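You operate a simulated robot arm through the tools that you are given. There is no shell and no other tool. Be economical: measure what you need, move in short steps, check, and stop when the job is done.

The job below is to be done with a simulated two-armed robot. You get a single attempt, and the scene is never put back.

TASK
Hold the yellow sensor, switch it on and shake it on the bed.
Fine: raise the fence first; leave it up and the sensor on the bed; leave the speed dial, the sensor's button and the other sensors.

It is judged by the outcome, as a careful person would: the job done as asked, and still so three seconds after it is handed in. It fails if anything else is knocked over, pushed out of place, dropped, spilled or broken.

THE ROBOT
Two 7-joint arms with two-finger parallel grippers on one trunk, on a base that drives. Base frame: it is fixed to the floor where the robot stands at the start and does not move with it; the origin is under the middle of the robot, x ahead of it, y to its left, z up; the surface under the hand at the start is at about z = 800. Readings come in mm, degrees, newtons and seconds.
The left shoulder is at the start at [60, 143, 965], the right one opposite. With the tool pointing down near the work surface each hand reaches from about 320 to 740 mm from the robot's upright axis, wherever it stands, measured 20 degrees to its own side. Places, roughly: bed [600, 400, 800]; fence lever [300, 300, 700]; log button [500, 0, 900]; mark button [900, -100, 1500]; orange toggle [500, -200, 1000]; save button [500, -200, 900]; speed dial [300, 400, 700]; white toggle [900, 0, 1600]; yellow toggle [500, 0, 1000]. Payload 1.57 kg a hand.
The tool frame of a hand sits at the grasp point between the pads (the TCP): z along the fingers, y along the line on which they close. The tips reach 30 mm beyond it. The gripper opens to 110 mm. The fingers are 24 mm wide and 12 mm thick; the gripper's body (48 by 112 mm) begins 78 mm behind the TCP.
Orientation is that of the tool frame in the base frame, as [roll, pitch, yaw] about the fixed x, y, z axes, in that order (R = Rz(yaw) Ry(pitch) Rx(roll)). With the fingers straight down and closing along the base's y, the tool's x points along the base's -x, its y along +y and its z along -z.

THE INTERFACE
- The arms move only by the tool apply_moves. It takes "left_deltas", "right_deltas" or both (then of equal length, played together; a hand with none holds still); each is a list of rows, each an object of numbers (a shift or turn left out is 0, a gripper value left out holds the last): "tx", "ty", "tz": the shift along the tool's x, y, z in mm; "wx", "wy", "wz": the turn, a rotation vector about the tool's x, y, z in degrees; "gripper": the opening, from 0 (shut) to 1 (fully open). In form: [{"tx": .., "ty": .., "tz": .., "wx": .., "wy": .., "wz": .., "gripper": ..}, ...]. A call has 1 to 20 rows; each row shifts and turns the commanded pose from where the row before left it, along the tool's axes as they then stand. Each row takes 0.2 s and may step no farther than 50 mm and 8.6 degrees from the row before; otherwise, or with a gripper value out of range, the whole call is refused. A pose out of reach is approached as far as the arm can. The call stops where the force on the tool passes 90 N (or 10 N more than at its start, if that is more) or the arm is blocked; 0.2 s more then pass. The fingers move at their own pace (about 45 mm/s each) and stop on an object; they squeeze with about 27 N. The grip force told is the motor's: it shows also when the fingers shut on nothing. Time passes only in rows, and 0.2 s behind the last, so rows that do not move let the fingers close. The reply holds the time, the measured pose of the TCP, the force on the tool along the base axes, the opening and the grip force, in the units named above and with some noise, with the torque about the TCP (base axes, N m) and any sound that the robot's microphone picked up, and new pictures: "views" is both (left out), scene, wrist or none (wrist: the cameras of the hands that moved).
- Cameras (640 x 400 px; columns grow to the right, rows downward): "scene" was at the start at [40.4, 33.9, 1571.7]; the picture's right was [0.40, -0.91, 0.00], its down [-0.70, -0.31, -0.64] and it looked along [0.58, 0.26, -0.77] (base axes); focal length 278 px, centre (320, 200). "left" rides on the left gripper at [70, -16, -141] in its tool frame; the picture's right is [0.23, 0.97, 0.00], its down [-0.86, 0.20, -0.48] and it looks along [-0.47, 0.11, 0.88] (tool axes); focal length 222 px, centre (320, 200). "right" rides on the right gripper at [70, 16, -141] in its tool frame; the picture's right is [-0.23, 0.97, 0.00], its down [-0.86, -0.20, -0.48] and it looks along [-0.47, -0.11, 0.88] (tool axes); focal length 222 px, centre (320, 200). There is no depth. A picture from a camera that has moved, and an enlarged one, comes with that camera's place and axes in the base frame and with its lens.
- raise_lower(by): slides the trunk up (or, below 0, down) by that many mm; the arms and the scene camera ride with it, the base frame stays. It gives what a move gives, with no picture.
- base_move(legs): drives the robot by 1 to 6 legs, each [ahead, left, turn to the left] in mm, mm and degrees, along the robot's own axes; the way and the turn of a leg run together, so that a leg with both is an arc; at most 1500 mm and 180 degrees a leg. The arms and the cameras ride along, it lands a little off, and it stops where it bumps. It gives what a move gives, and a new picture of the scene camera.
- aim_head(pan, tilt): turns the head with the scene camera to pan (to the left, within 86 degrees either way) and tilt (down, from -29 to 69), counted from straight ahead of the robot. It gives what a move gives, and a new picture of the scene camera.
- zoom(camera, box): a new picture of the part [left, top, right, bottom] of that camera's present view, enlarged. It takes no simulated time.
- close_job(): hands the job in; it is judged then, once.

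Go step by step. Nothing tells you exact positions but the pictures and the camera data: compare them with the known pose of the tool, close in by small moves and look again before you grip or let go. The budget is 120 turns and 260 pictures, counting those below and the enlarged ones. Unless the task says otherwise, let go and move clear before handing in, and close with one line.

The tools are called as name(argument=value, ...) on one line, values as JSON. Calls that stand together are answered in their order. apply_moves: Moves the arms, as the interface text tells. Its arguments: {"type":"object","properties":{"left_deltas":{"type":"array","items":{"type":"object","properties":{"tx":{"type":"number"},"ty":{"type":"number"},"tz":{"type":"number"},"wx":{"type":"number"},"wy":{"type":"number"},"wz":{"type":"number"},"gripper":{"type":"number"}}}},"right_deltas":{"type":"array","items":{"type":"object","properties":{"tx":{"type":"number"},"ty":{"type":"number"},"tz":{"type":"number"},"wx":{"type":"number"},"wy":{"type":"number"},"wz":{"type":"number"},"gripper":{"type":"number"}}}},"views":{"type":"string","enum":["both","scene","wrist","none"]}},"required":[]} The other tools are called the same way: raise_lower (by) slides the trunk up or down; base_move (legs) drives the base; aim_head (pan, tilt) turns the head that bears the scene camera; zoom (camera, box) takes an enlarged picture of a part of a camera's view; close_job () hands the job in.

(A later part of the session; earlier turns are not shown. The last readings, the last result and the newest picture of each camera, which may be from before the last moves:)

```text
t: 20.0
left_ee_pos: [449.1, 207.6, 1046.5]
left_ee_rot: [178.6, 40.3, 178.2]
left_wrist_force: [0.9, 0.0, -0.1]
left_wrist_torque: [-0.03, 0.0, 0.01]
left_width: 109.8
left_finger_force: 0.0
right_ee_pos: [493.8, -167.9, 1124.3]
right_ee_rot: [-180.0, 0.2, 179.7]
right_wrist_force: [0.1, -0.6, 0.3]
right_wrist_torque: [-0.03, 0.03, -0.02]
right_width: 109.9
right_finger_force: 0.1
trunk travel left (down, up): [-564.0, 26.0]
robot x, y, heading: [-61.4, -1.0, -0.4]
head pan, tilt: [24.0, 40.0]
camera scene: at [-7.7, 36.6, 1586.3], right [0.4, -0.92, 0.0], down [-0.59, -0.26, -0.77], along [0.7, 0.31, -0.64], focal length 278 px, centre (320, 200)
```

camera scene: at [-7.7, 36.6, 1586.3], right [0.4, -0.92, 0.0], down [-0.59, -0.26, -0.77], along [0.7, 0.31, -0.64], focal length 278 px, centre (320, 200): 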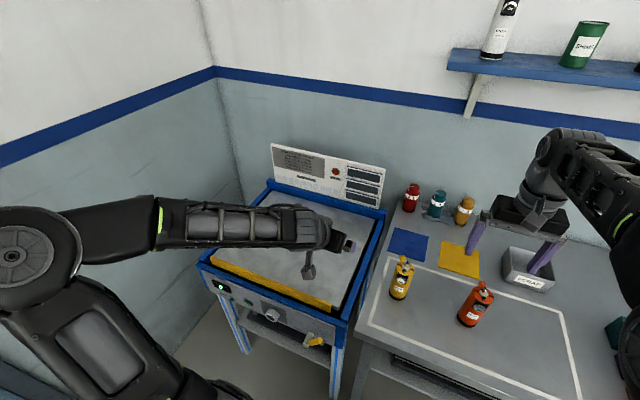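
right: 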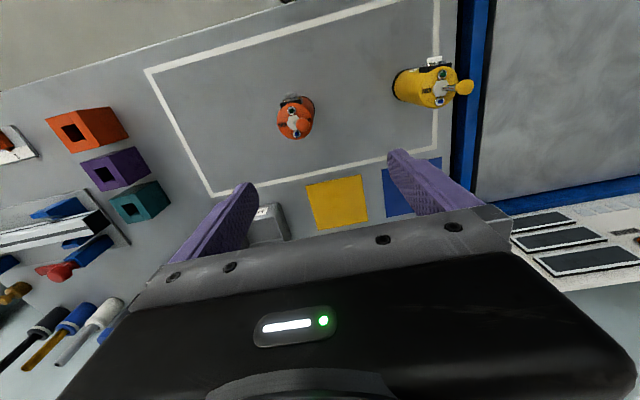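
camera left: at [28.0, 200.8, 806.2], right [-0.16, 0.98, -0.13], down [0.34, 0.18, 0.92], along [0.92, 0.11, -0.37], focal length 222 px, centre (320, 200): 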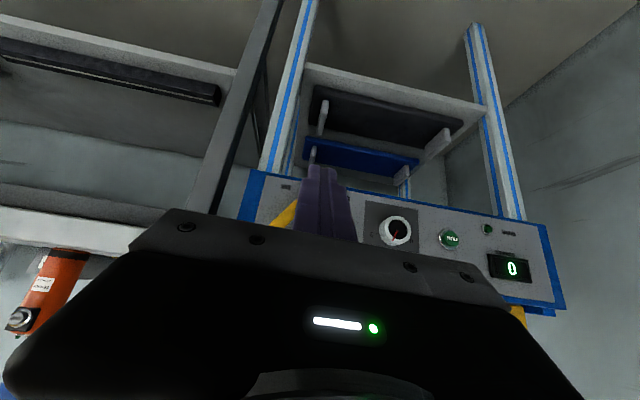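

I'll point the head at the sensor and bring the open left gripper to a pre-grasp spot behind and above it.

apply_moves(left_deltas=[{"ty": -40, "tz": 11.6, "tx": 9.8}, {"ty": -40, "tz": 11.6, "tx": 9.8}, {"ty": -40, "tz": 11.6, "tx": 9.8}, {"ty": -40, "tz": 11.6, "tx": 9.8}, {"ty": -38, "tz": 11.6, "tx": 9.8}], views="wrist")

aim_head(pan=8, tilt=50)

```text
t: 21.2
left_ee_pos: [442.6, 9.8, 967.2]
left_ee_rot: [178.5, 40.3, 178.3]
left_wrist_force: [-0.5, -0.1, 0.2]
left_wrist_torque: [0.01, -0.02, 0.01]
left_width: 110.1
left_finger_force: 0.1
right_ee_pos: [493.4, -168.7, 1123.8]
right_ee_rot: [-180.0, 0.1, 179.7]
right_wrist_force: [-0.1, 0.0, 0.0]
right_wrist_torque: [0.03, -0.01, 0.02]
right_width: 110.1
right_finger_force: 0.1
trunk travel left (down, up): [-564.0, 26.0]
robot x, y, heading: [-61.3, -1.1, -0.3]
head pan, tilt: [24.0, 40.0]
camera left: at [298.8, -6.6, 1029.6], right [-0.16, 0.98, -0.13], down [0.35, 0.18, 0.92], along [0.92, 0.11, -0.37], focal length 222 px, centre (320, 200)
```

left: 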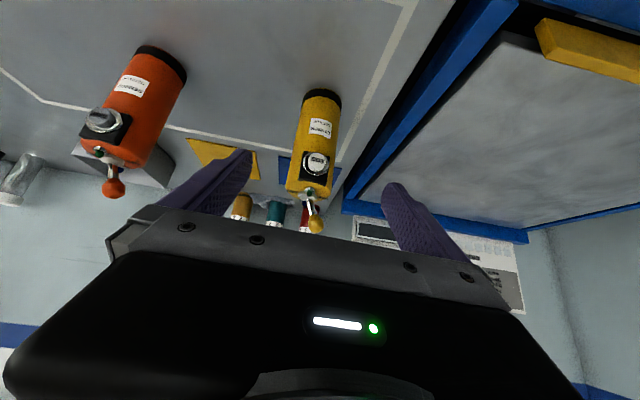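

```text
t: 22.0
left_ee_pos: [443.7, 11.2, 968.2]
left_ee_rot: [178.6, 40.3, 178.2]
left_wrist_force: [0.0, -0.2, 0.3]
left_wrist_torque: [0.0, 0.0, 0.02]
left_width: 110.1
left_finger_force: 0.1
right_ee_pos: [493.1, -167.5, 1125.0]
right_ee_rot: [-180.0, 0.2, 179.8]
right_wrist_force: [0.3, -0.9, 0.1]
right_wrist_torque: [-0.01, 0.0, 0.0]
right_width: 110.2
right_finger_force: 0.1
trunk travel left (down, up): [-564.0, 26.0]
robot x, y, heading: [-57.8, -1.0, -0.4]
head pan, tilt: [8.0, 50.0]
camera scene: at [-10.5, 12.5, 1572.3], right [0.13, -0.99, 0.0], down [-0.76, -0.1, -0.64], along [0.64, 0.09, -0.77], focal length 278 px, centre (320, 200)
```

scene: 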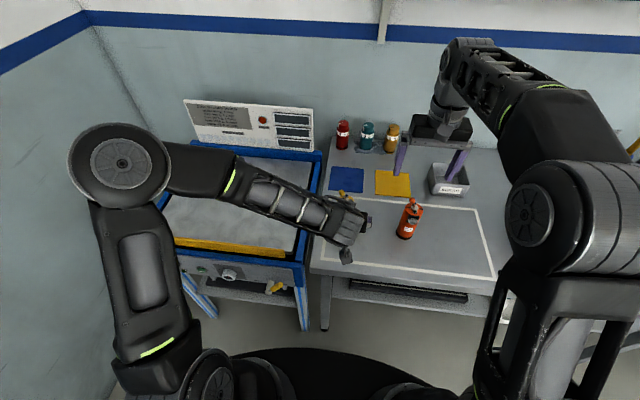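

Sensor axis now reads about [523, 8]. I'll go in along the tool axis part of the way and check.

apply_moves(left_deltas=[{"tz": 25, "tx": -2}, {"tz": 25, "tx": -2}, {"tz": 20, "tx": -2}], views="wrist")

zoom(camera="left", box=[220, 50, 420, 250])

zoom(camera="right", box=[320, 0, 640, 200])

```text
t: 22.8
left_ee_pos: [496.3, 11.9, 919.1]
left_ee_rot: [178.5, 40.3, 178.2]
left_wrist_force: [-1.1, -0.3, 0.8]
left_wrist_torque: [-0.04, 0.03, -0.01]
left_width: 109.9
left_finger_force: 0.1
right_ee_pos: [492.9, -168.1, 1123.5]
right_ee_rot: [-180.0, 0.1, 179.7]
right_wrist_force: [-0.3, -0.1, 0.0]
right_wrist_torque: [0.0, 0.03, 0.03]
right_width: 109.8
right_finger_force: 0.1
trunk travel left (down, up): [-564.0, 26.0]
robot x, y, heading: [-54.2, 2.8, -0.1]
head pan, tilt: [8.0, 50.0]
camera left: at [351.8, -4.1, 980.8], right [-0.16, 0.98, -0.13], down [0.35, 0.18, 0.92], along [0.92, 0.1, -0.37], focal length 222 px, centre (320, 200)
```

left: 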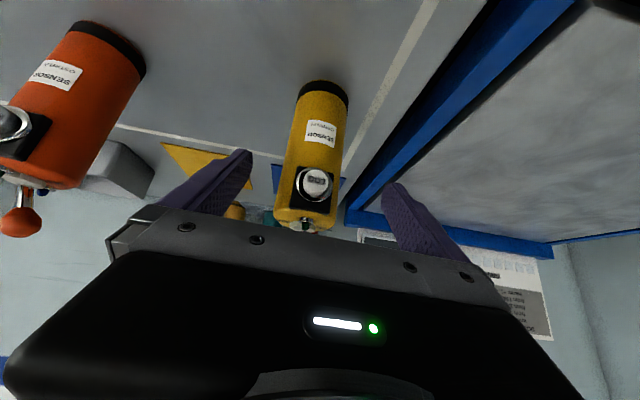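

```text
2.00 times, centred on (320, 150) of left
camera zoom: at [351.8, -4.1, 980.8], right [-0.16, 0.98, -0.13], down [0.35, 0.18, 0.92], along [0.92, 0.1, -0.37], focal length 444 px, centre (320, 300)
```

zoom: 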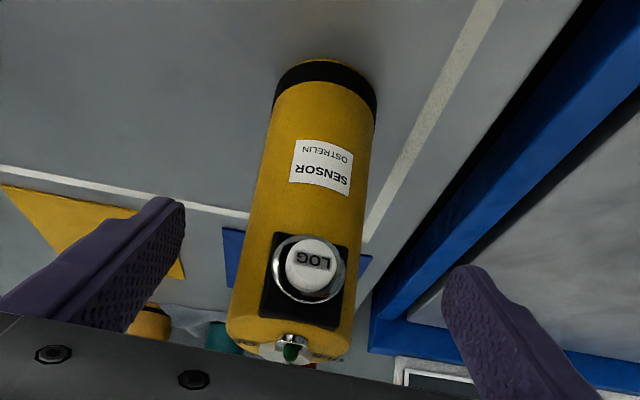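

```text
2.00 times, centred on (480, 100) of right
camera zoom: at [424.6, -150.9, 1264.4], right [0.23, 0.97, 0.0], down [0.85, -0.2, 0.48], along [0.47, -0.11, -0.88], focal length 444 px, centre (0, 400)
```

zoom: 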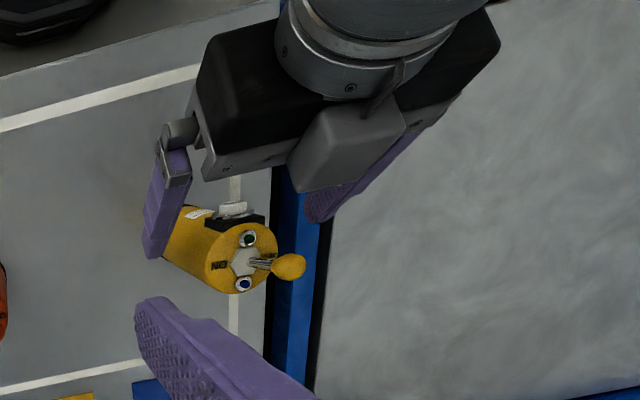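

The fingers straddle the sensor. I'll finish the approach with a small shift towards -y.

apply_moves(left_deltas=[{"tz": 15, "ty": -3}, {"tz": 15, "ty": -2}, {"tz": 10}], views="wrist")

zoom(camera="right", box=[360, 40, 520, 140])

```text
t: 23.6
left_ee_pos: [521.2, 6.1, 887.2]
left_ee_rot: [178.7, 40.3, 178.3]
left_wrist_force: [0.6, -0.8, 0.4]
left_wrist_torque: [0.0, 0.0, 0.0]
left_width: 109.9
left_finger_force: 0.0
right_ee_pos: [493.4, -167.8, 1124.5]
right_ee_rot: [-180.0, 0.1, 179.8]
right_wrist_force: [-0.1, -0.1, -0.2]
right_wrist_torque: [0.06, 0.01, -0.02]
right_width: 109.7
right_finger_force: 0.1
trunk travel left (down, up): [-564.0, 26.0]
robot x, y, heading: [-60.1, 0.9, -0.3]
head pan, tilt: [8.0, 50.0]
camera left: at [375.8, -9.9, 948.8], right [-0.16, 0.98, -0.13], down [0.35, 0.18, 0.92], along [0.92, 0.1, -0.37], focal length 222 px, centre (320, 200)
```

left: 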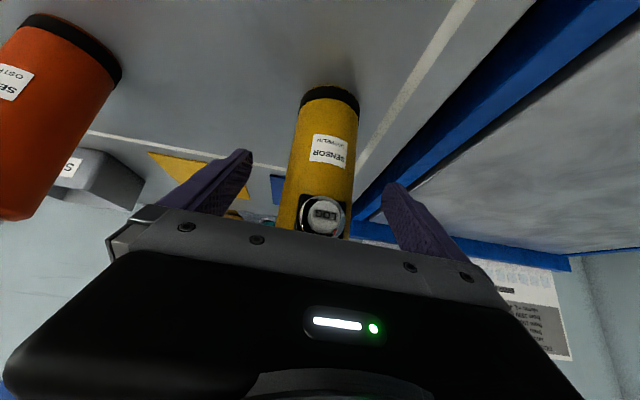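

```text
4.00 times, centred on (440, 90) of right
camera zoom: at [424.4, -150.9, 1264.5], right [0.23, 0.97, 0.0], down [0.85, -0.2, 0.48], along [0.47, -0.11, -0.88], focal length 888 px, centre (-160, 640)
```

zoom: 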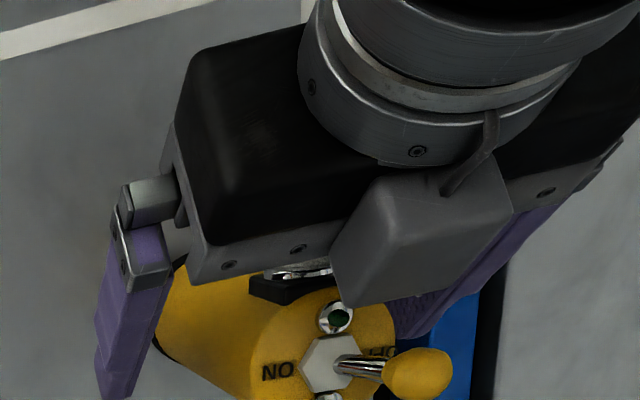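

Forces are zero and the sensor is between the fingers. I'll back off 6 mm to give the LOG button more room and then close.

apply_moves(left_deltas=[{"tz": -6}, {"gripper": 0}, {}, {}, {}, {}, {}], views="wrist")

zoom(camera="right", box=[360, 40, 520, 140])

```text
t: 25.2
left_ee_pos: [516.9, 4.6, 891.1]
left_ee_rot: [178.6, 40.4, 178.3]
left_wrist_force: [0.1, -1.5, 1.4]
left_wrist_torque: [-0.2, -0.02, -0.04]
left_width: 51.1
left_finger_force: 27.0
right_ee_pos: [492.8, -168.3, 1123.8]
right_ee_rot: [179.9, 0.2, 179.7]
right_wrist_force: [-0.1, -0.1, 0.3]
right_wrist_torque: [0.0, 0.03, -0.03]
right_width: 109.9
right_finger_force: 0.0
trunk travel left (down, up): [-564.0, 26.0]
robot x, y, heading: [-56.7, -0.8, -0.5]
head pan, tilt: [8.0, 50.0]
camera left: at [372.4, -10.6, 953.8], right [-0.16, 0.98, -0.13], down [0.34, 0.18, 0.92], along [0.92, 0.1, -0.37], focal length 222 px, centre (320, 200)
```

left: 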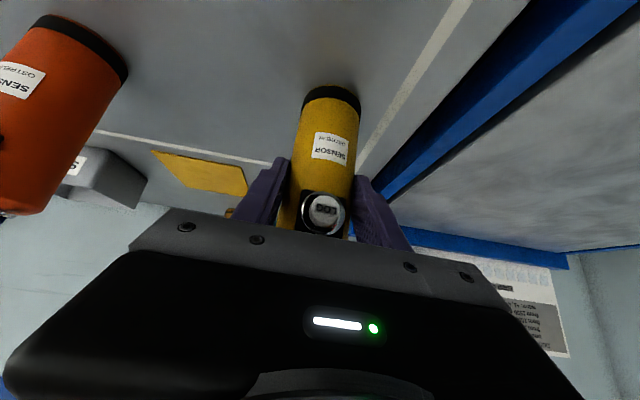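

```text
4.00 times, centred on (440, 90) of right
camera zoom: at [424.0, -151.0, 1264.7], right [0.23, 0.97, 0.0], down [0.85, -0.2, 0.48], along [0.47, -0.11, -0.88], focal length 888 px, centre (-160, 640)
```

zoom: 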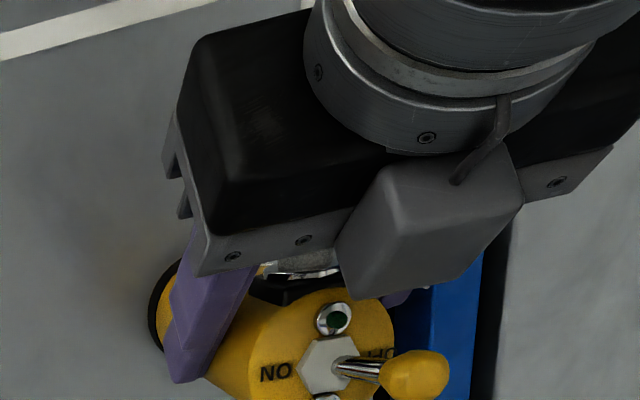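

The yellow sensor is held (51 mm, 27 N). Next I'll bring the right hand with shut fingers over to the +y side of the toggle ball at about [530, 17, 968].

apply_moves(right_deltas=[{"tx": -41, "gripper": 0}, {"ty": 43}, {"ty": 43}, {"ty": 43}, {"ty": 43}, {"ty": 43}])

zoom(camera="right", box=[240, 50, 400, 250])

```text
t: 26.6
left_ee_pos: [518.2, 4.4, 892.4]
left_ee_rot: [178.4, 40.3, 178.3]
left_wrist_force: [-0.5, 1.6, 3.4]
left_wrist_torque: [0.02, -0.05, 0.03]
left_width: 50.7
left_finger_force: 27.4
right_ee_pos: [489.7, -103.6, 1124.4]
right_ee_rot: [179.9, 0.6, 179.8]
right_wrist_force: [0.1, 0.5, 0.1]
right_wrist_torque: [0.03, 0.0, -0.01]
right_width: 0.0
right_finger_force: 7.9
right hand out of reach, approached as far as the arm can: row 1, 2, 3, 4, 5, 6
trunk travel left (down, up): [-564.0, 26.0]
robot x, y, heading: [-57.2, 1.8, -0.1]
head pan, tilt: [8.0, 50.0]
camera scene: at [-11.0, 12.3, 1572.3], right [0.13, -0.99, 0.0], down [-0.76, -0.1, -0.64], along [0.64, 0.09, -0.77], focal length 278 px, centre (320, 200)
camera right: at [420.6, -86.8, 1264.1], right [0.23, 0.97, 0.0], down [0.85, -0.2, 0.49], along [0.47, -0.11, -0.87], focal length 222 px, centre (320, 200)
```

scene: 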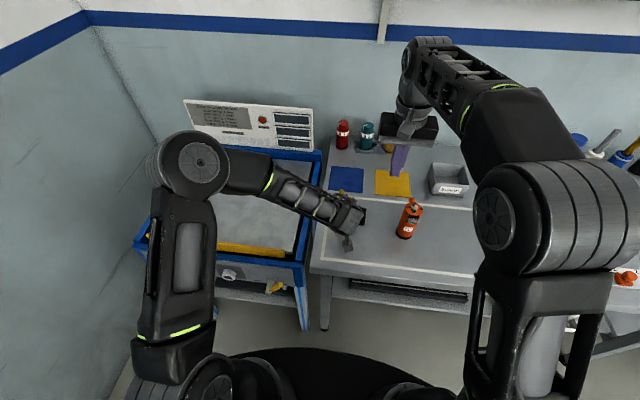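
right: 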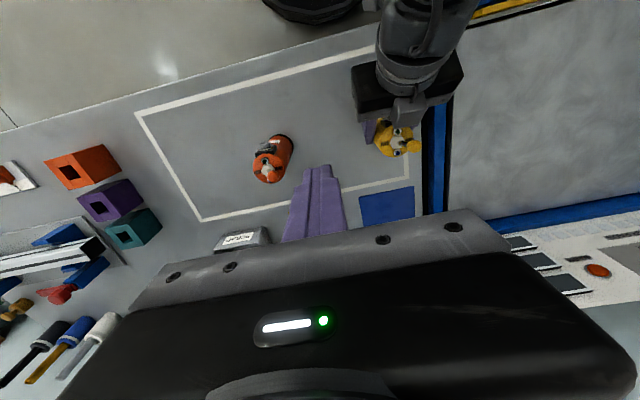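

```text
2.00 times, centred on (320, 150) of right
camera zoom: at [420.6, -86.8, 1264.1], right [0.23, 0.97, 0.0], down [0.85, -0.2, 0.49], along [0.47, -0.11, -0.87], focal length 444 px, centre (320, 300)
```

zoom: 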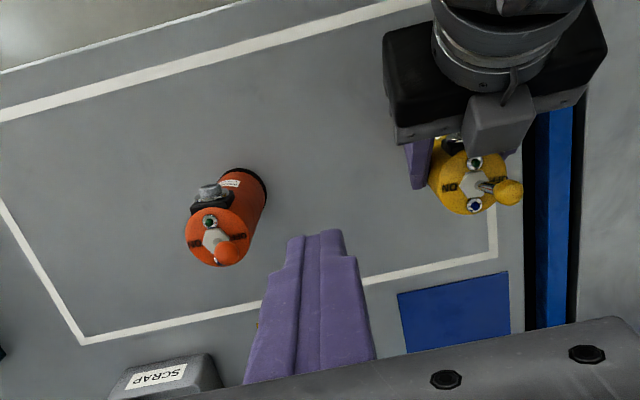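

The right hand couldn't reach that far while so high. I'll lower it to z 1050 and try again.

apply_moves(right_deltas=[{"tz": 37}, {"tz": 37}, {"tx": -20, "ty": 30}, {"tx": -22, "ty": 30}])

```text
t: 27.6
left_ee_pos: [516.7, 4.2, 892.1]
left_ee_rot: [178.7, 40.4, 178.3]
left_wrist_force: [1.0, -1.4, 2.0]
left_wrist_torque: [-0.13, -0.11, 0.01]
left_width: 50.9
left_finger_force: 26.9
right_ee_pos: [536.8, -45.0, 1051.4]
right_ee_rot: [179.9, 0.2, 179.7]
right_wrist_force: [-0.4, 0.1, 0.3]
right_wrist_torque: [-0.01, 0.05, 0.01]
right_width: 0.3
right_finger_force: 21.0
trunk travel left (down, up): [-564.0, 26.0]
robot x, y, heading: [-58.0, -0.2, -0.3]
head pan, tilt: [8.0, 50.0]
camera scene: at [-10.7, 13.2, 1572.3], right [0.13, -0.99, 0.0], down [-0.76, -0.1, -0.64], along [0.64, 0.09, -0.77], focal length 278 px, centre (320, 200)
camera right: at [467.0, -27.5, 1192.4], right [0.23, 0.97, 0.0], down [0.85, -0.2, 0.48], along [0.47, -0.11, -0.88], focal length 222 px, centre (320, 200)
```

scene: 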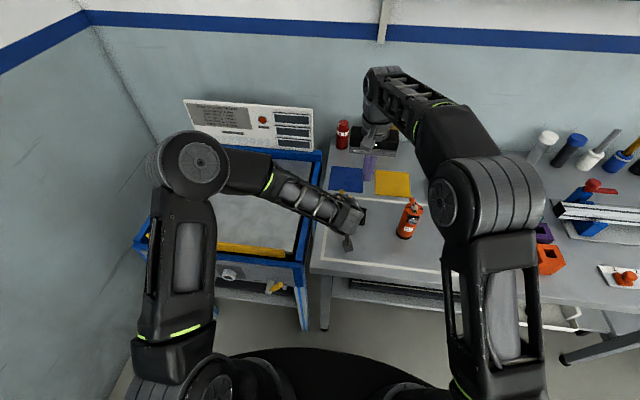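
right: 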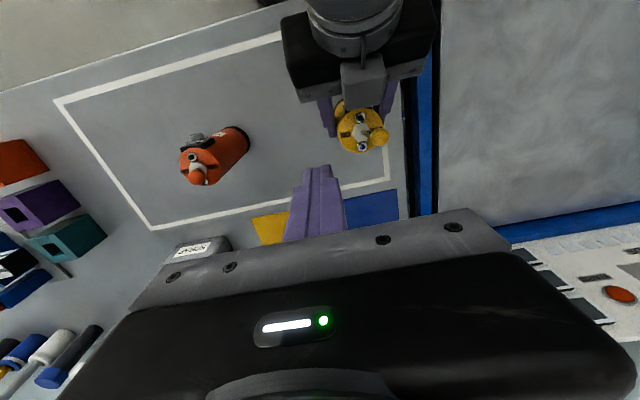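

That works. Continuing in y to the far side of the ball, still above it.

apply_moves(right_deltas=[{"ty": 31}, {"ty": 31}, {"ty": 31}])

zoom(camera="right", box=[220, 60, 420, 260])

```text
t: 28.4
left_ee_pos: [517.9, 5.9, 891.7]
left_ee_rot: [178.6, 40.3, 178.3]
left_wrist_force: [0.9, -0.2, 5.1]
left_wrist_torque: [-0.2, -0.11, 0.05]
left_width: 51.2
left_finger_force: 26.8
right_ee_pos: [536.1, 17.5, 1051.7]
right_ee_rot: [179.9, 0.3, 179.6]
right_wrist_force: [0.0, -0.8, 0.1]
right_wrist_torque: [-0.01, -0.03, 0.0]
right_width: 0.0
right_finger_force: 21.5
right hand out of reach, approached as far as the arm can: row 3
trunk travel left (down, up): [-564.0, 26.0]
robot x, y, heading: [-54.7, -2.2, -0.5]
head pan, tilt: [8.0, 50.0]
camera scene: at [-10.9, 12.5, 1572.3], right [0.13, -0.99, 0.0], down [-0.76, -0.1, -0.64], along [0.64, 0.09, -0.77], focal length 278 px, centre (320, 200)
camera right: at [467.1, 34.6, 1192.5], right [0.23, 0.97, 0.0], down [0.85, -0.2, 0.48], along [0.47, -0.11, -0.88], focal length 222 px, centre (320, 200)
```

scene: 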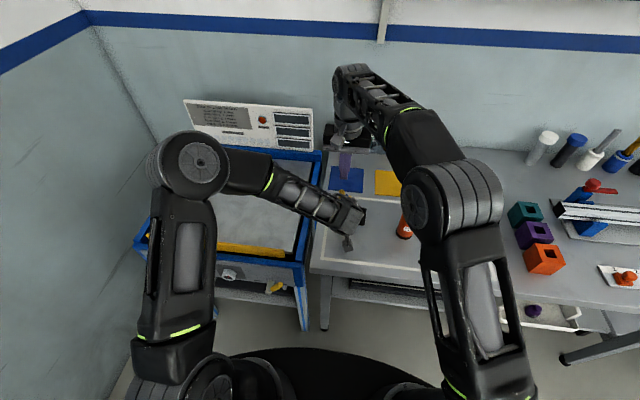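
right: 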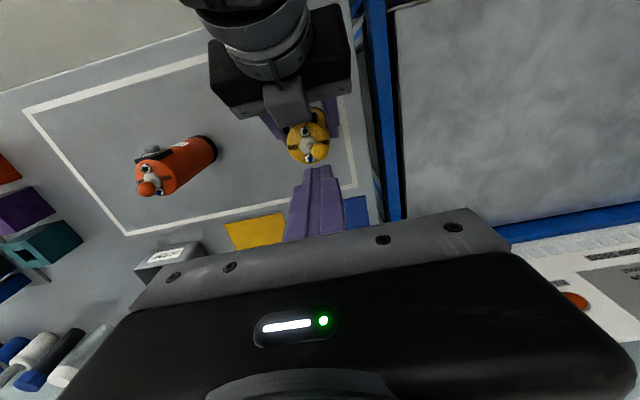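

```text
2.00 times, centred on (320, 160) of right
camera zoom: at [467.1, 34.6, 1192.5], right [0.23, 0.97, 0.0], down [0.85, -0.2, 0.48], along [0.47, -0.11, -0.88], focal length 444 px, centre (320, 280)
```

zoom: 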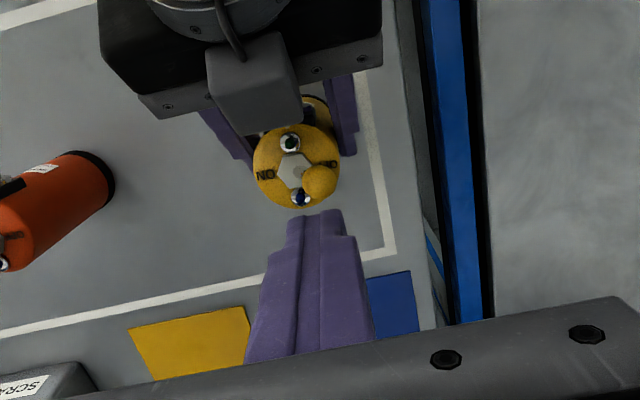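

It's at its reach limit there. Instead I'll open the right gripper to about 60 mm, straddle the ball from straight above, and let the +y finger do the pushing.

apply_moves(right_deltas=[{"tx": 4, "ty": 1, "gripper": 0.55}, {}, {}, {"tz": 15}, {"tz": 15}])

zoom(camera="right", box=[220, 60, 420, 260])

zoom(camera="scene", box=[290, 100, 450, 260])

```text
t: 29.6
left_ee_pos: [516.3, 6.9, 890.9]
left_ee_rot: [178.7, 40.3, 178.3]
left_wrist_force: [0.7, -0.8, 4.5]
left_wrist_torque: [-0.2, -0.09, 0.02]
left_width: 50.8
left_finger_force: 27.0
right_ee_pos: [531.3, 19.7, 1022.0]
right_ee_rot: [180.0, 0.2, 179.7]
right_wrist_force: [-0.3, 0.1, -0.3]
right_wrist_torque: [-0.02, -0.02, 0.01]
right_width: 60.7
right_finger_force: 0.1
trunk travel left (down, up): [-564.0, 26.0]
robot x, y, heading: [-56.2, -2.1, -0.4]
head pan, tilt: [8.0, 50.0]
camera scene: at [-10.9, 12.7, 1572.3], right [0.13, -0.99, 0.0], down [-0.76, -0.1, -0.64], along [0.64, 0.09, -0.77], focal length 278 px, centre (320, 200)
camera right: at [462.0, 35.6, 1162.1], right [0.23, 0.97, 0.0], down [0.85, -0.2, 0.48], along [0.47, -0.11, -0.88], focal length 222 px, centre (320, 200)
```

scene: 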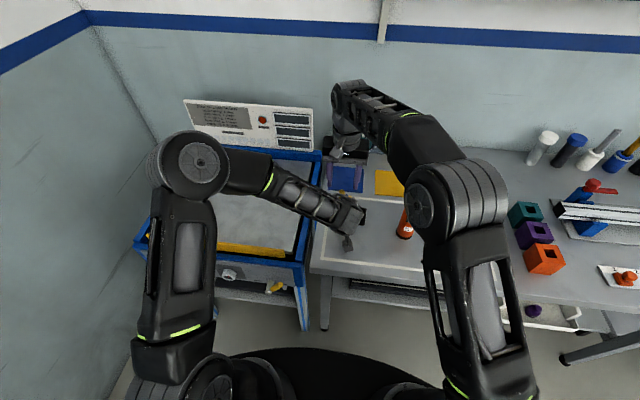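
right: 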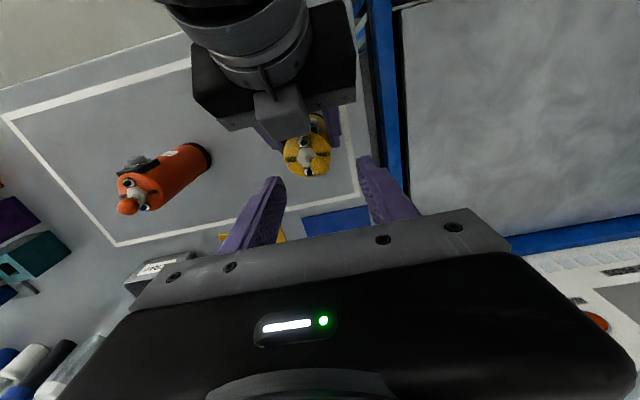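

```text
2.00 times, centred on (320, 160) of right
camera zoom: at [462.0, 35.6, 1162.1], right [0.23, 0.97, 0.0], down [0.85, -0.2, 0.48], along [0.47, -0.11, -0.88], focal length 444 px, centre (320, 280)
```

zoom: 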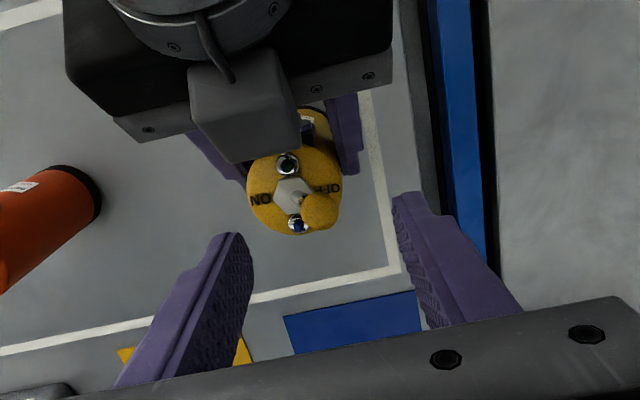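

```text
2.50 times, centred on (370, 180) of scene
camera zoom: at [-10.9, 12.7, 1572.3], right [0.13, -0.99, 0.0], down [-0.76, -0.1, -0.64], along [0.64, 0.09, -0.77], focal length 696 px, centre (195, 250)
```

zoom: 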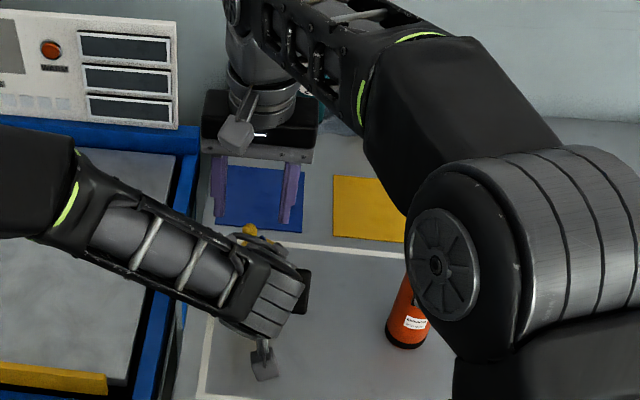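

The ball is centred between the right fingers, at about y 20. I'll lower 40 mm so the tips reach just below ball height.

apply_moves(right_deltas=[{"tz": 14, "tx": -2}, {"tz": 14, "tx": -1}, {"tz": 12}], views="wrist")

zoom(camera="right", box=[220, 60, 420, 260])

```text
t: 30.4
left_ee_pos: [516.0, 5.2, 892.5]
left_ee_rot: [178.5, 40.3, 178.3]
left_wrist_force: [0.0, -0.1, 4.2]
left_wrist_torque: [-0.16, -0.07, -0.03]
left_width: 51.1
left_finger_force: 27.0
right_ee_pos: [534.6, 17.6, 981.7]
right_ee_rot: [180.0, 0.2, 179.6]
right_wrist_force: [0.5, -0.3, 0.2]
right_wrist_torque: [0.0, 0.04, -0.01]
right_width: 60.5
right_finger_force: 0.2
trunk travel left (down, up): [-564.0, 26.0]
robot x, y, heading: [-60.2, -3.5, -0.1]
head pan, tilt: [8.0, 50.0]
camera right: at [465.8, 34.6, 1122.2], right [0.23, 0.97, 0.0], down [0.85, -0.2, 0.48], along [0.47, -0.11, -0.88], focal length 222 px, centre (320, 200)
```

right: 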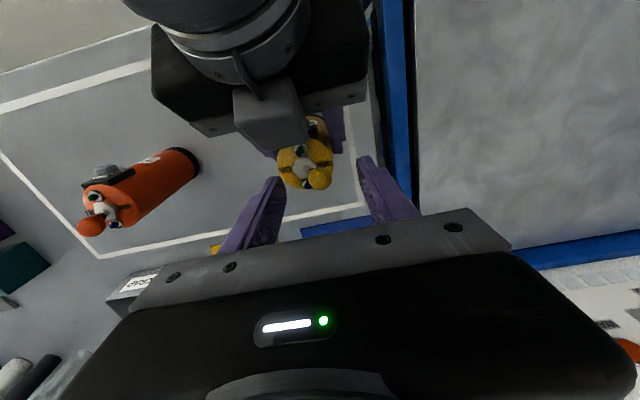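

```text
2.00 times, centred on (320, 160) of right
camera zoom: at [465.8, 34.6, 1122.2], right [0.23, 0.97, 0.0], down [0.85, -0.2, 0.48], along [0.47, -0.11, -0.88], focal length 444 px, centre (320, 280)
```

zoom: 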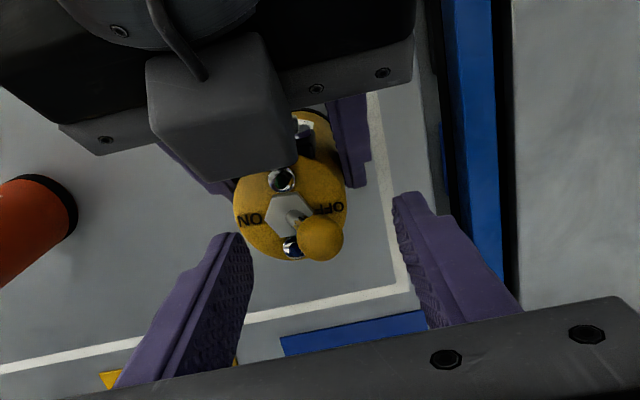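

Aligned. Next I'll push the ball towards ON (-y) in small steps.

apply_moves(right_deltas=[{"ty": -8}, {"ty": -8}, {"ty": -6}, {"ty": -6}, {"ty": -5}, {"ty": -5}, {"ty": -4}], views="wrist")

zoom(camera="right", box=[220, 60, 420, 260])

```text
t: 32.0
left_ee_pos: [516.9, 6.1, 892.0]
left_ee_rot: [178.5, 40.3, 178.2]
left_wrist_force: [0.9, -1.4, 3.5]
left_wrist_torque: [-0.22, -0.14, 0.01]
left_width: 51.0
left_finger_force: 27.6
right_ee_pos: [534.1, -25.2, 981.8]
right_ee_rot: [179.9, 0.2, 179.7]
right_wrist_force: [-1.9, 0.1, 0.2]
right_wrist_torque: [0.02, 0.02, -0.03]
right_width: 60.8
right_finger_force: 0.1
trunk travel left (down, up): [-564.0, 26.0]
robot x, y, heading: [-57.3, -1.6, -0.3]
head pan, tilt: [8.0, 50.0]
camera right: at [465.8, -7.7, 1121.5], right [0.23, 0.97, 0.0], down [0.85, -0.2, 0.48], along [0.47, -0.11, -0.88], focal length 222 px, centre (320, 200)
```

right: 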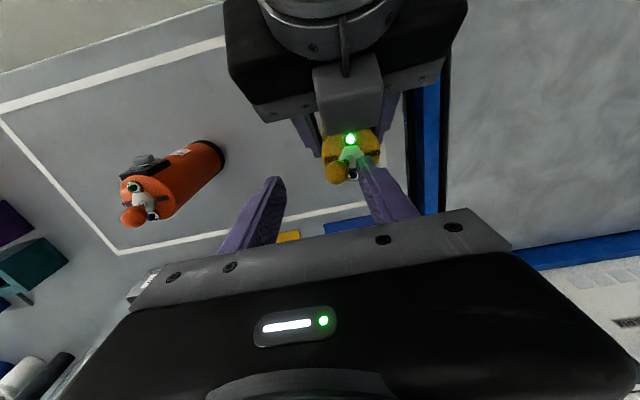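

```text
2.00 times, centred on (320, 160) of right
camera zoom: at [465.8, -7.7, 1121.5], right [0.23, 0.97, 0.0], down [0.85, -0.2, 0.48], along [0.47, -0.11, -0.88], focal length 444 px, centre (320, 280)
```

zoom: 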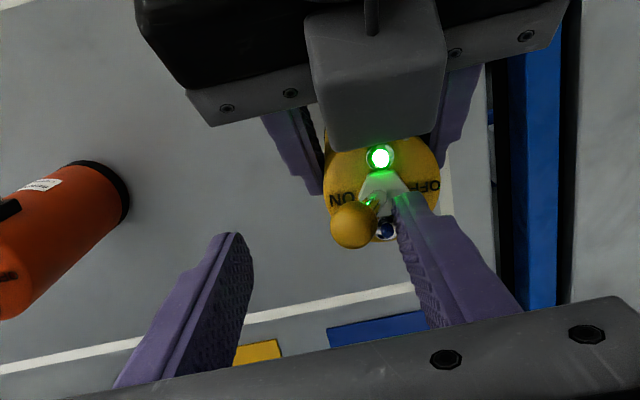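

The green LED is lit, so the switch is ON. I'll raise the right hand clear and move it aside.

apply_moves(right_deltas=[{"ty": 6}, {"tz": -25}, {"tz": -30}, {"tz": -35}, {"ty": -40}, {"ty": -40}, {"ty": -40, "tx": 20}, {"ty": -20, "tx": 20}])

zoom(camera="right", box=[320, 0, 640, 200])

```text
t: 33.8
left_ee_pos: [517.4, 6.6, 890.7]
left_ee_rot: [178.6, 40.3, 178.3]
left_wrist_force: [-1.2, 0.8, 5.3]
left_wrist_torque: [-0.08, 0.09, -0.04]
left_width: 51.2
left_finger_force: 27.0
right_ee_pos: [491.3, -159.1, 1073.4]
right_ee_rot: [-179.9, 0.2, 179.8]
right_wrist_force: [0.6, -0.3, 0.4]
right_wrist_torque: [0.04, 0.02, 0.0]
right_width: 60.6
right_finger_force: 0.1
trunk travel left (down, up): [-564.0, 26.0]
robot x, y, heading: [-56.3, -1.0, -0.3]
head pan, tilt: [8.0, 50.0]
camera scene: at [-11.3, 12.5, 1572.2], right [0.13, -0.99, 0.0], down [-0.76, -0.1, -0.64], along [0.64, 0.09, -0.77], focal length 278 px, centre (320, 200)
camera right: at [422.6, -141.3, 1213.1], right [0.23, 0.97, 0.0], down [0.85, -0.2, 0.48], along [0.47, -0.11, -0.88], focal length 222 px, centre (320, 200)
```

scene: 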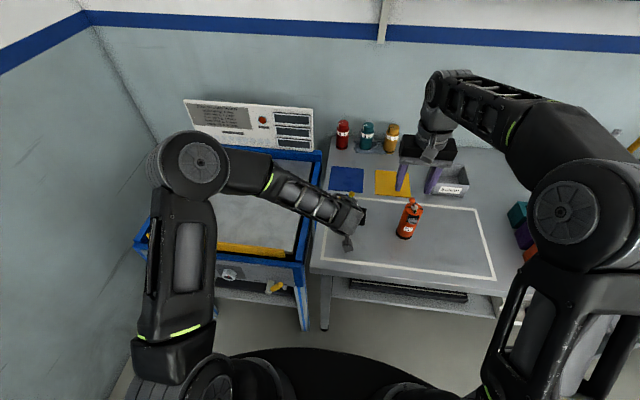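
right: 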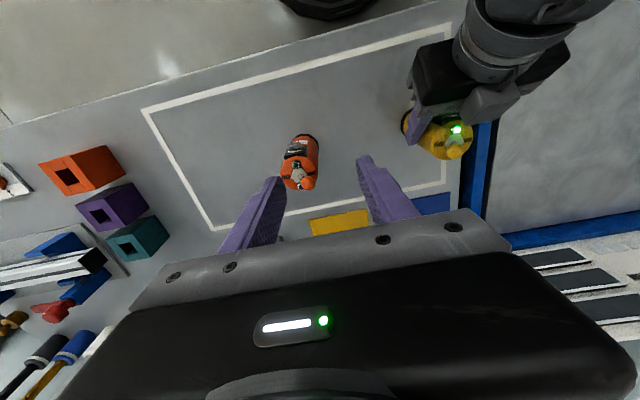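

```text
2.00 times, centred on (480, 100) of right
camera zoom: at [422.6, -141.3, 1213.1], right [0.23, 0.97, 0.0], down [0.85, -0.2, 0.48], along [0.47, -0.11, -0.88], focal length 444 px, centre (0, 400)
```

zoom: 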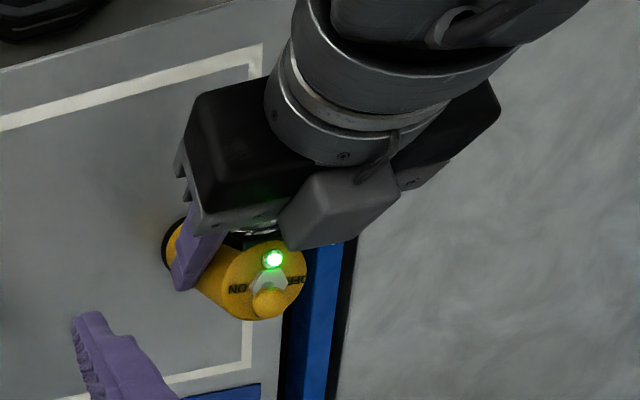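

The switch stayed ON. I'll lift the sensor straight up.

apply_moves(left_deltas=[{"tz": -11.5, "tx": -9.6}, {"tz": -15, "tx": -12.6}, {"tz": -23, "tx": -19.3}, {"tz": -23, "tx": -19.3}, {"tz": -23, "tx": -19.3}])

zoom(camera="right", box=[320, 0, 640, 200])

```text
t: 35.0
left_ee_pos: [512.7, 4.0, 1016.9]
left_ee_rot: [178.6, 40.4, 178.4]
left_wrist_force: [0.3, 0.9, -1.0]
left_wrist_torque: [-0.01, 0.03, 0.02]
left_width: 51.2
left_finger_force: 27.0
right_ee_pos: [492.0, -158.2, 1071.6]
right_ee_rot: [180.0, 0.2, 179.7]
right_wrist_force: [0.4, 0.4, -1.1]
right_wrist_torque: [0.0, -0.04, -0.03]
right_width: 60.3
right_finger_force: 0.0
trunk travel left (down, up): [-564.0, 26.0]
robot x, y, heading: [-57.7, -4.0, -0.4]
head pan, tilt: [8.0, 50.0]
camera scene: at [-11.1, 12.7, 1572.2], right [0.13, -0.99, 0.0], down [-0.76, -0.1, -0.64], along [0.64, 0.09, -0.77], focal length 278 px, centre (320, 200)
camera left: at [369.0, -11.8, 1078.8], right [-0.16, 0.98, -0.13], down [0.34, 0.18, 0.92], along [0.92, 0.1, -0.37], focal length 222 px, centre (320, 200)
```

scene: 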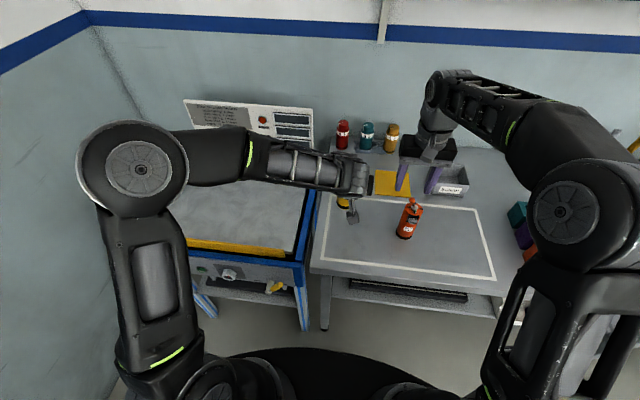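
left: 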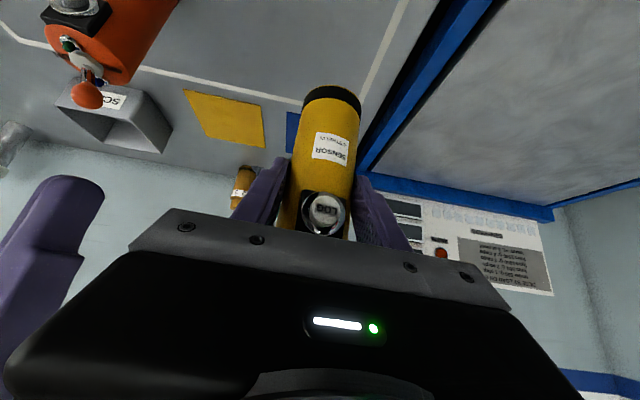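

```text
2.00 times, centred on (480, 100) of right
camera zoom: at [422.9, -141.1, 1213.1], right [0.23, 0.97, 0.0], down [0.85, -0.2, 0.48], along [0.47, -0.11, -0.88], focal length 444 px, centre (0, 400)
```

zoom: 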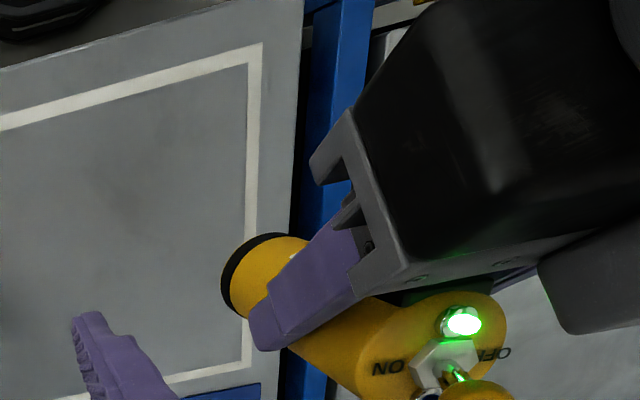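

The sensor is held firmly, its LED still lit. I'll carry it over the bed at this height.

apply_moves(left_deltas=[{"ty": 41, "tz": 2, "tx": -2.4}, {"ty": 41, "tz": 2, "tx": -2.4}, {"ty": 41, "tz": 2, "tx": -2.4}, {"ty": 41, "tz": 2, "tx": -2.4}, {"ty": 41, "tz": 2, "tx": -2.4}, {"ty": 41, "tz": 2, "tx": -2.4}, {"ty": 41, "tz": 2, "tx": -2.4}, {"ty": 39, "tz": 2, "tx": -2.4}], views="wrist")

aim_head(pan=32, tilt=48)

```text
t: 36.8
left_ee_pos: [548.3, 333.1, 1021.0]
left_ee_rot: [178.6, 40.2, 178.4]
left_wrist_force: [-0.6, -0.5, -1.3]
left_wrist_torque: [0.0, 0.05, 0.01]
left_width: 51.3
left_finger_force: 27.3
right_ee_pos: [492.7, -157.8, 1071.4]
right_ee_rot: [-179.9, 0.0, 179.7]
right_wrist_force: [0.1, -0.2, 0.0]
right_wrist_torque: [-0.03, 0.04, 0.01]
right_width: 60.4
right_finger_force: 0.1
trunk travel left (down, up): [-564.0, 26.0]
robot x, y, heading: [-52.8, -0.6, -0.3]
head pan, tilt: [8.0, 50.0]
camera left: at [402.8, 316.2, 1083.4], right [-0.16, 0.98, -0.13], down [0.34, 0.18, 0.92], along [0.92, 0.1, -0.37], focal length 222 px, centre (320, 200)
```

left: 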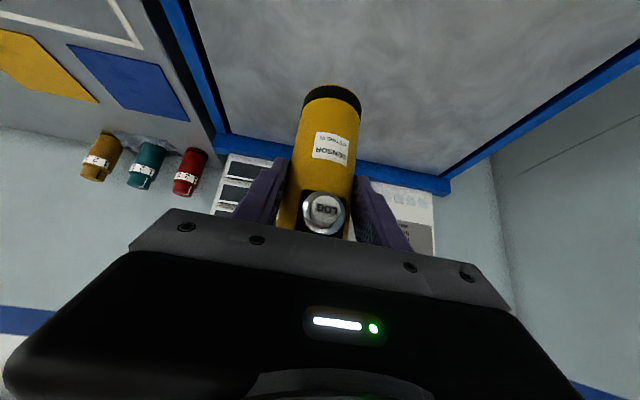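

```text
t: 37.6
left_ee_pos: [547.1, 331.5, 1021.1]
left_ee_rot: [178.6, 40.4, 178.3]
left_wrist_force: [-0.3, 0.4, -1.4]
left_wrist_torque: [0.04, 0.03, -0.01]
left_width: 51.2
left_finger_force: 26.8
right_ee_pos: [491.4, -158.3, 1072.6]
right_ee_rot: [180.0, 0.2, 179.7]
right_wrist_force: [-0.1, 1.0, -0.2]
right_wrist_torque: [0.0, -0.01, -0.01]
right_width: 60.3
right_finger_force: 0.1
trunk travel left (down, up): [-564.0, 26.0]
robot x, y, heading: [-57.8, 0.6, -0.5]
head pan, tilt: [32.0, 48.0]
camera scene: at [-19.7, 43.8, 1574.9], right [0.52, -0.85, 0.0], down [-0.63, -0.39, -0.67], along [0.57, 0.35, -0.74], focal length 278 px, centre (320, 200)
```

scene: 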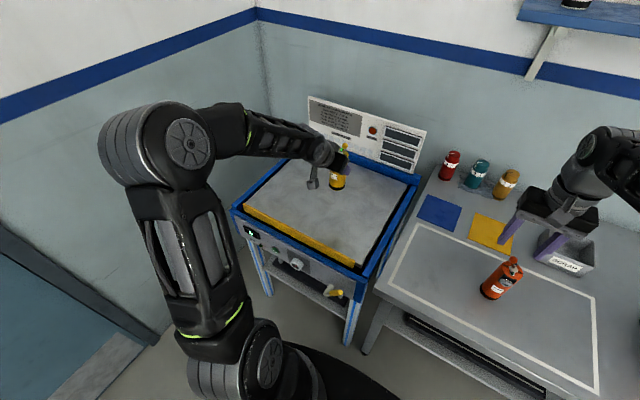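

The sensor is over the bed. I'll shift towards the bed's middle and lower to just above the surface.

apply_moves(left_deltas=[{"ty": 20, "tz": 18.4, "tx": 15.4}, {"ty": 20, "tz": 18.4, "tx": 15.4}, {"tz": 18.4, "tx": 15.4}, {"tz": 12, "tx": 10}])

zoom(camera="scene", box=[270, 120, 430, 220])

```text
t: 38.6
left_ee_pos: [548.0, 373.3, 935.0]
left_ee_rot: [178.5, 40.4, 178.3]
left_wrist_force: [0.1, 0.2, -1.4]
left_wrist_torque: [-0.02, 0.02, -0.01]
left_width: 50.9
left_finger_force: 26.8
right_ee_pos: [492.5, -157.7, 1071.6]
right_ee_rot: [-179.9, 0.0, 179.7]
right_wrist_force: [0.3, -0.7, 0.1]
right_wrist_torque: [-0.01, -0.04, -0.03]
right_width: 60.4
right_finger_force: 0.1
trunk travel left (down, up): [-564.0, 26.0]
robot x, y, heading: [-57.9, 1.0, -0.2]
head pan, tilt: [32.0, 48.0]
camera scene: at [-19.5, 44.2, 1574.9], right [0.53, -0.85, 0.0], down [-0.63, -0.39, -0.67], along [0.57, 0.35, -0.74], focal length 278 px, centre (320, 200)
camera left: at [403.7, 357.2, 996.8], right [-0.16, 0.98, -0.13], down [0.34, 0.18, 0.92], along [0.93, 0.1, -0.37], focal length 222 px, centre (320, 200)
```

scene: 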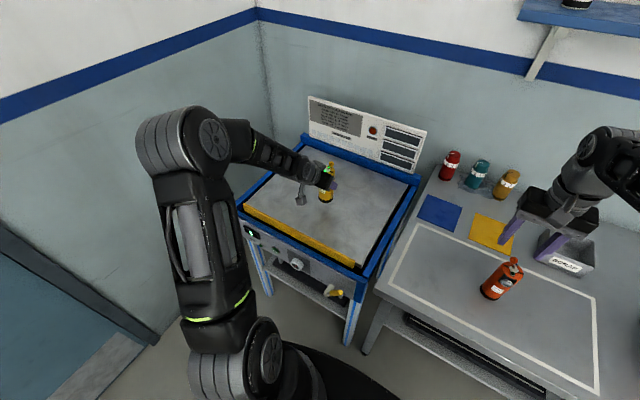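
left: 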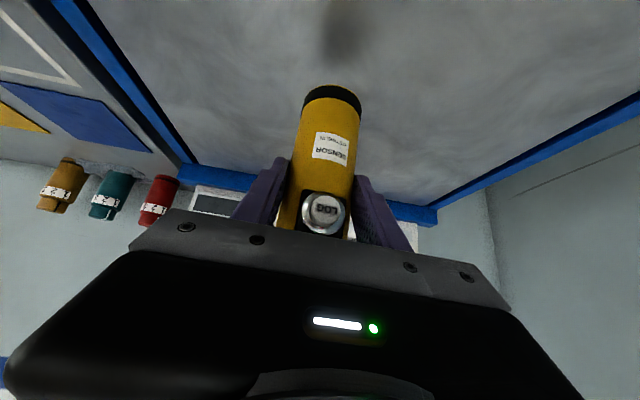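

```text
4.00 times, centred on (350, 170) of scene
camera zoom: at [-19.5, 44.2, 1574.9], right [0.53, -0.85, 0.0], down [-0.63, -0.39, -0.67], along [0.57, 0.35, -0.74], focal length 1114 px, centre (200, 320)
```

zoom: 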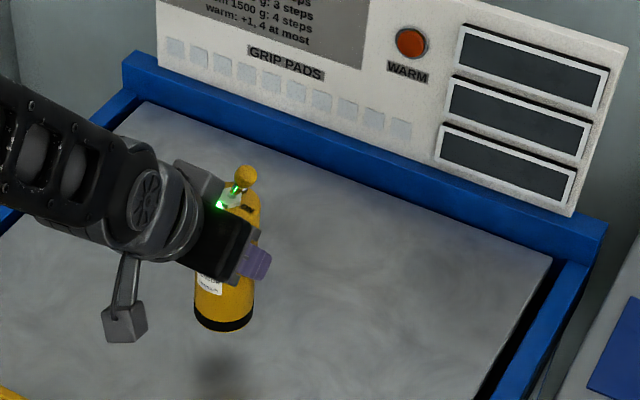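

The bottom is at about z 843, with its shadow visible below. Lowering in small steps while watching the force.

apply_moves(left_deltas=[{"tz": 3.83, "tx": 3.2}, {"tz": 3.83, "tx": 3.2}, {"tz": 3.83, "tx": 3.2}], views="wrist")

```text
t: 39.5
left_ee_pos: [547.7, 372.8, 920.7]
left_ee_rot: [178.5, 40.3, 178.3]
left_wrist_force: [-1.3, 0.0, -1.4]
left_wrist_torque: [0.01, 0.01, 0.0]
left_width: 51.0
left_finger_force: 27.5
right_ee_pos: [492.2, -157.6, 1072.0]
right_ee_rot: [-180.0, 0.0, 179.7]
right_wrist_force: [0.1, -0.2, 0.2]
right_wrist_torque: [-0.02, -0.01, -0.03]
right_width: 60.5
right_finger_force: 0.1
trunk travel left (down, up): [-564.0, 26.0]
robot x, y, heading: [-53.5, -0.7, -0.1]
head pan, tilt: [32.0, 48.0]
camera left: at [403.7, 356.1, 982.3], right [-0.16, 0.98, -0.13], down [0.34, 0.18, 0.92], along [0.92, 0.1, -0.37], focal length 222 px, centre (320, 200)
```

left: 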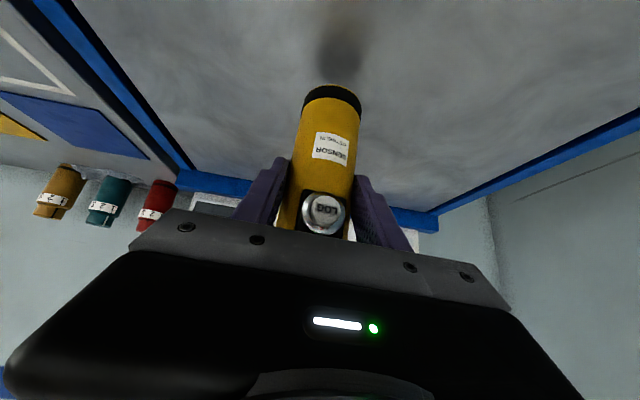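

apply_moves(left_deltas=[{"tz": 3.83, "tx": 3.2}, {"tz": 3.83, "tx": 3.2}], views="wrist")

```text
t: 40.0
left_ee_pos: [547.5, 372.2, 911.1]
left_ee_rot: [178.6, 40.4, 178.4]
left_wrist_force: [-0.4, 0.0, -0.7]
left_wrist_torque: [0.01, -0.02, 0.0]
left_width: 51.3
left_finger_force: 27.0
right_ee_pos: [492.6, -158.0, 1072.6]
right_ee_rot: [-180.0, 0.1, 179.8]
right_wrist_force: [0.1, -0.1, 0.0]
right_wrist_torque: [0.02, 0.01, 0.01]
right_width: 60.3
right_finger_force: 0.0
trunk travel left (down, up): [-564.0, 26.0]
robot x, y, heading: [-54.3, -2.8, -0.1]
head pan, tilt: [32.0, 48.0]
camera left: at [403.2, 355.8, 973.0], right [-0.16, 0.98, -0.13], down [0.35, 0.18, 0.92], along [0.92, 0.1, -0.37], focal length 222 px, centre (320, 200)
```

left: 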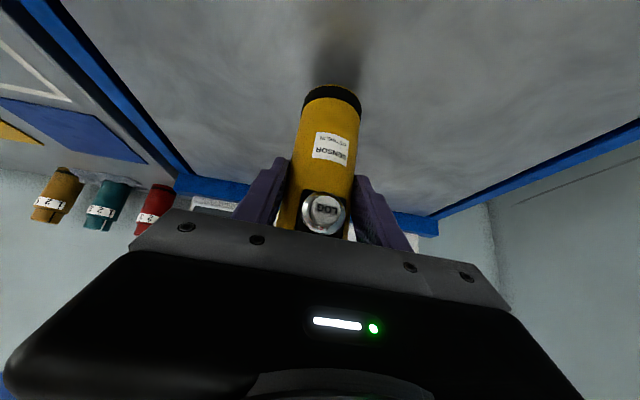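

apply_moves(left_deltas=[{"tz": 2.3, "tx": 1.93}, {"tz": 2.3, "tx": 1.93}], views="none")

apply_moves(left_deltas=[{"tz": 2.3, "tx": 1.93}], views="wrist")

```text
t: 40.6
left_ee_pos: [548.3, 371.9, 903.0]
left_ee_rot: [178.6, 40.3, 178.4]
left_wrist_force: [0.1, 0.3, -1.1]
left_wrist_torque: [0.02, 0.03, -0.02]
left_width: 50.9
left_finger_force: 27.3
right_ee_pos: [492.4, -158.8, 1073.1]
right_ee_rot: [-180.0, 0.2, 179.7]
right_wrist_force: [-0.1, -0.1, -0.7]
right_wrist_torque: [0.03, 0.02, -0.03]
right_width: 60.5
right_finger_force: 0.1
trunk travel left (down, up): [-564.0, 26.0]
robot x, y, heading: [-59.2, -2.8, -0.4]
head pan, tilt: [32.0, 48.0]
```

```text
t: 41.0
left_ee_pos: [547.1, 370.8, 900.1]
left_ee_rot: [178.5, 40.4, 178.3]
left_wrist_force: [-0.1, -0.7, -2.2]
left_wrist_torque: [0.0, -0.03, 0.0]
left_width: 51.0
left_finger_force: 26.9
right_ee_pos: [491.7, -157.5, 1072.5]
right_ee_rot: [-180.0, 0.2, 179.7]
right_wrist_force: [-0.1, 0.1, -0.3]
right_wrist_torque: [0.0, 0.02, -0.01]
right_width: 60.4
right_finger_force: 0.0
trunk travel left (down, up): [-564.0, 26.0]
robot x, y, heading: [-54.4, -1.5, -0.3]
head pan, tilt: [32.0, 48.0]
camera left: at [403.3, 355.3, 962.4], right [-0.16, 0.98, -0.13], down [0.35, 0.18, 0.92], along [0.92, 0.1, -0.37], focal length 222 px, centre (320, 200)
```

left: 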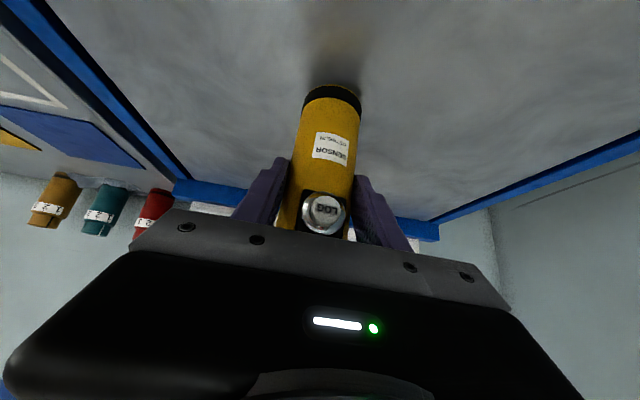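

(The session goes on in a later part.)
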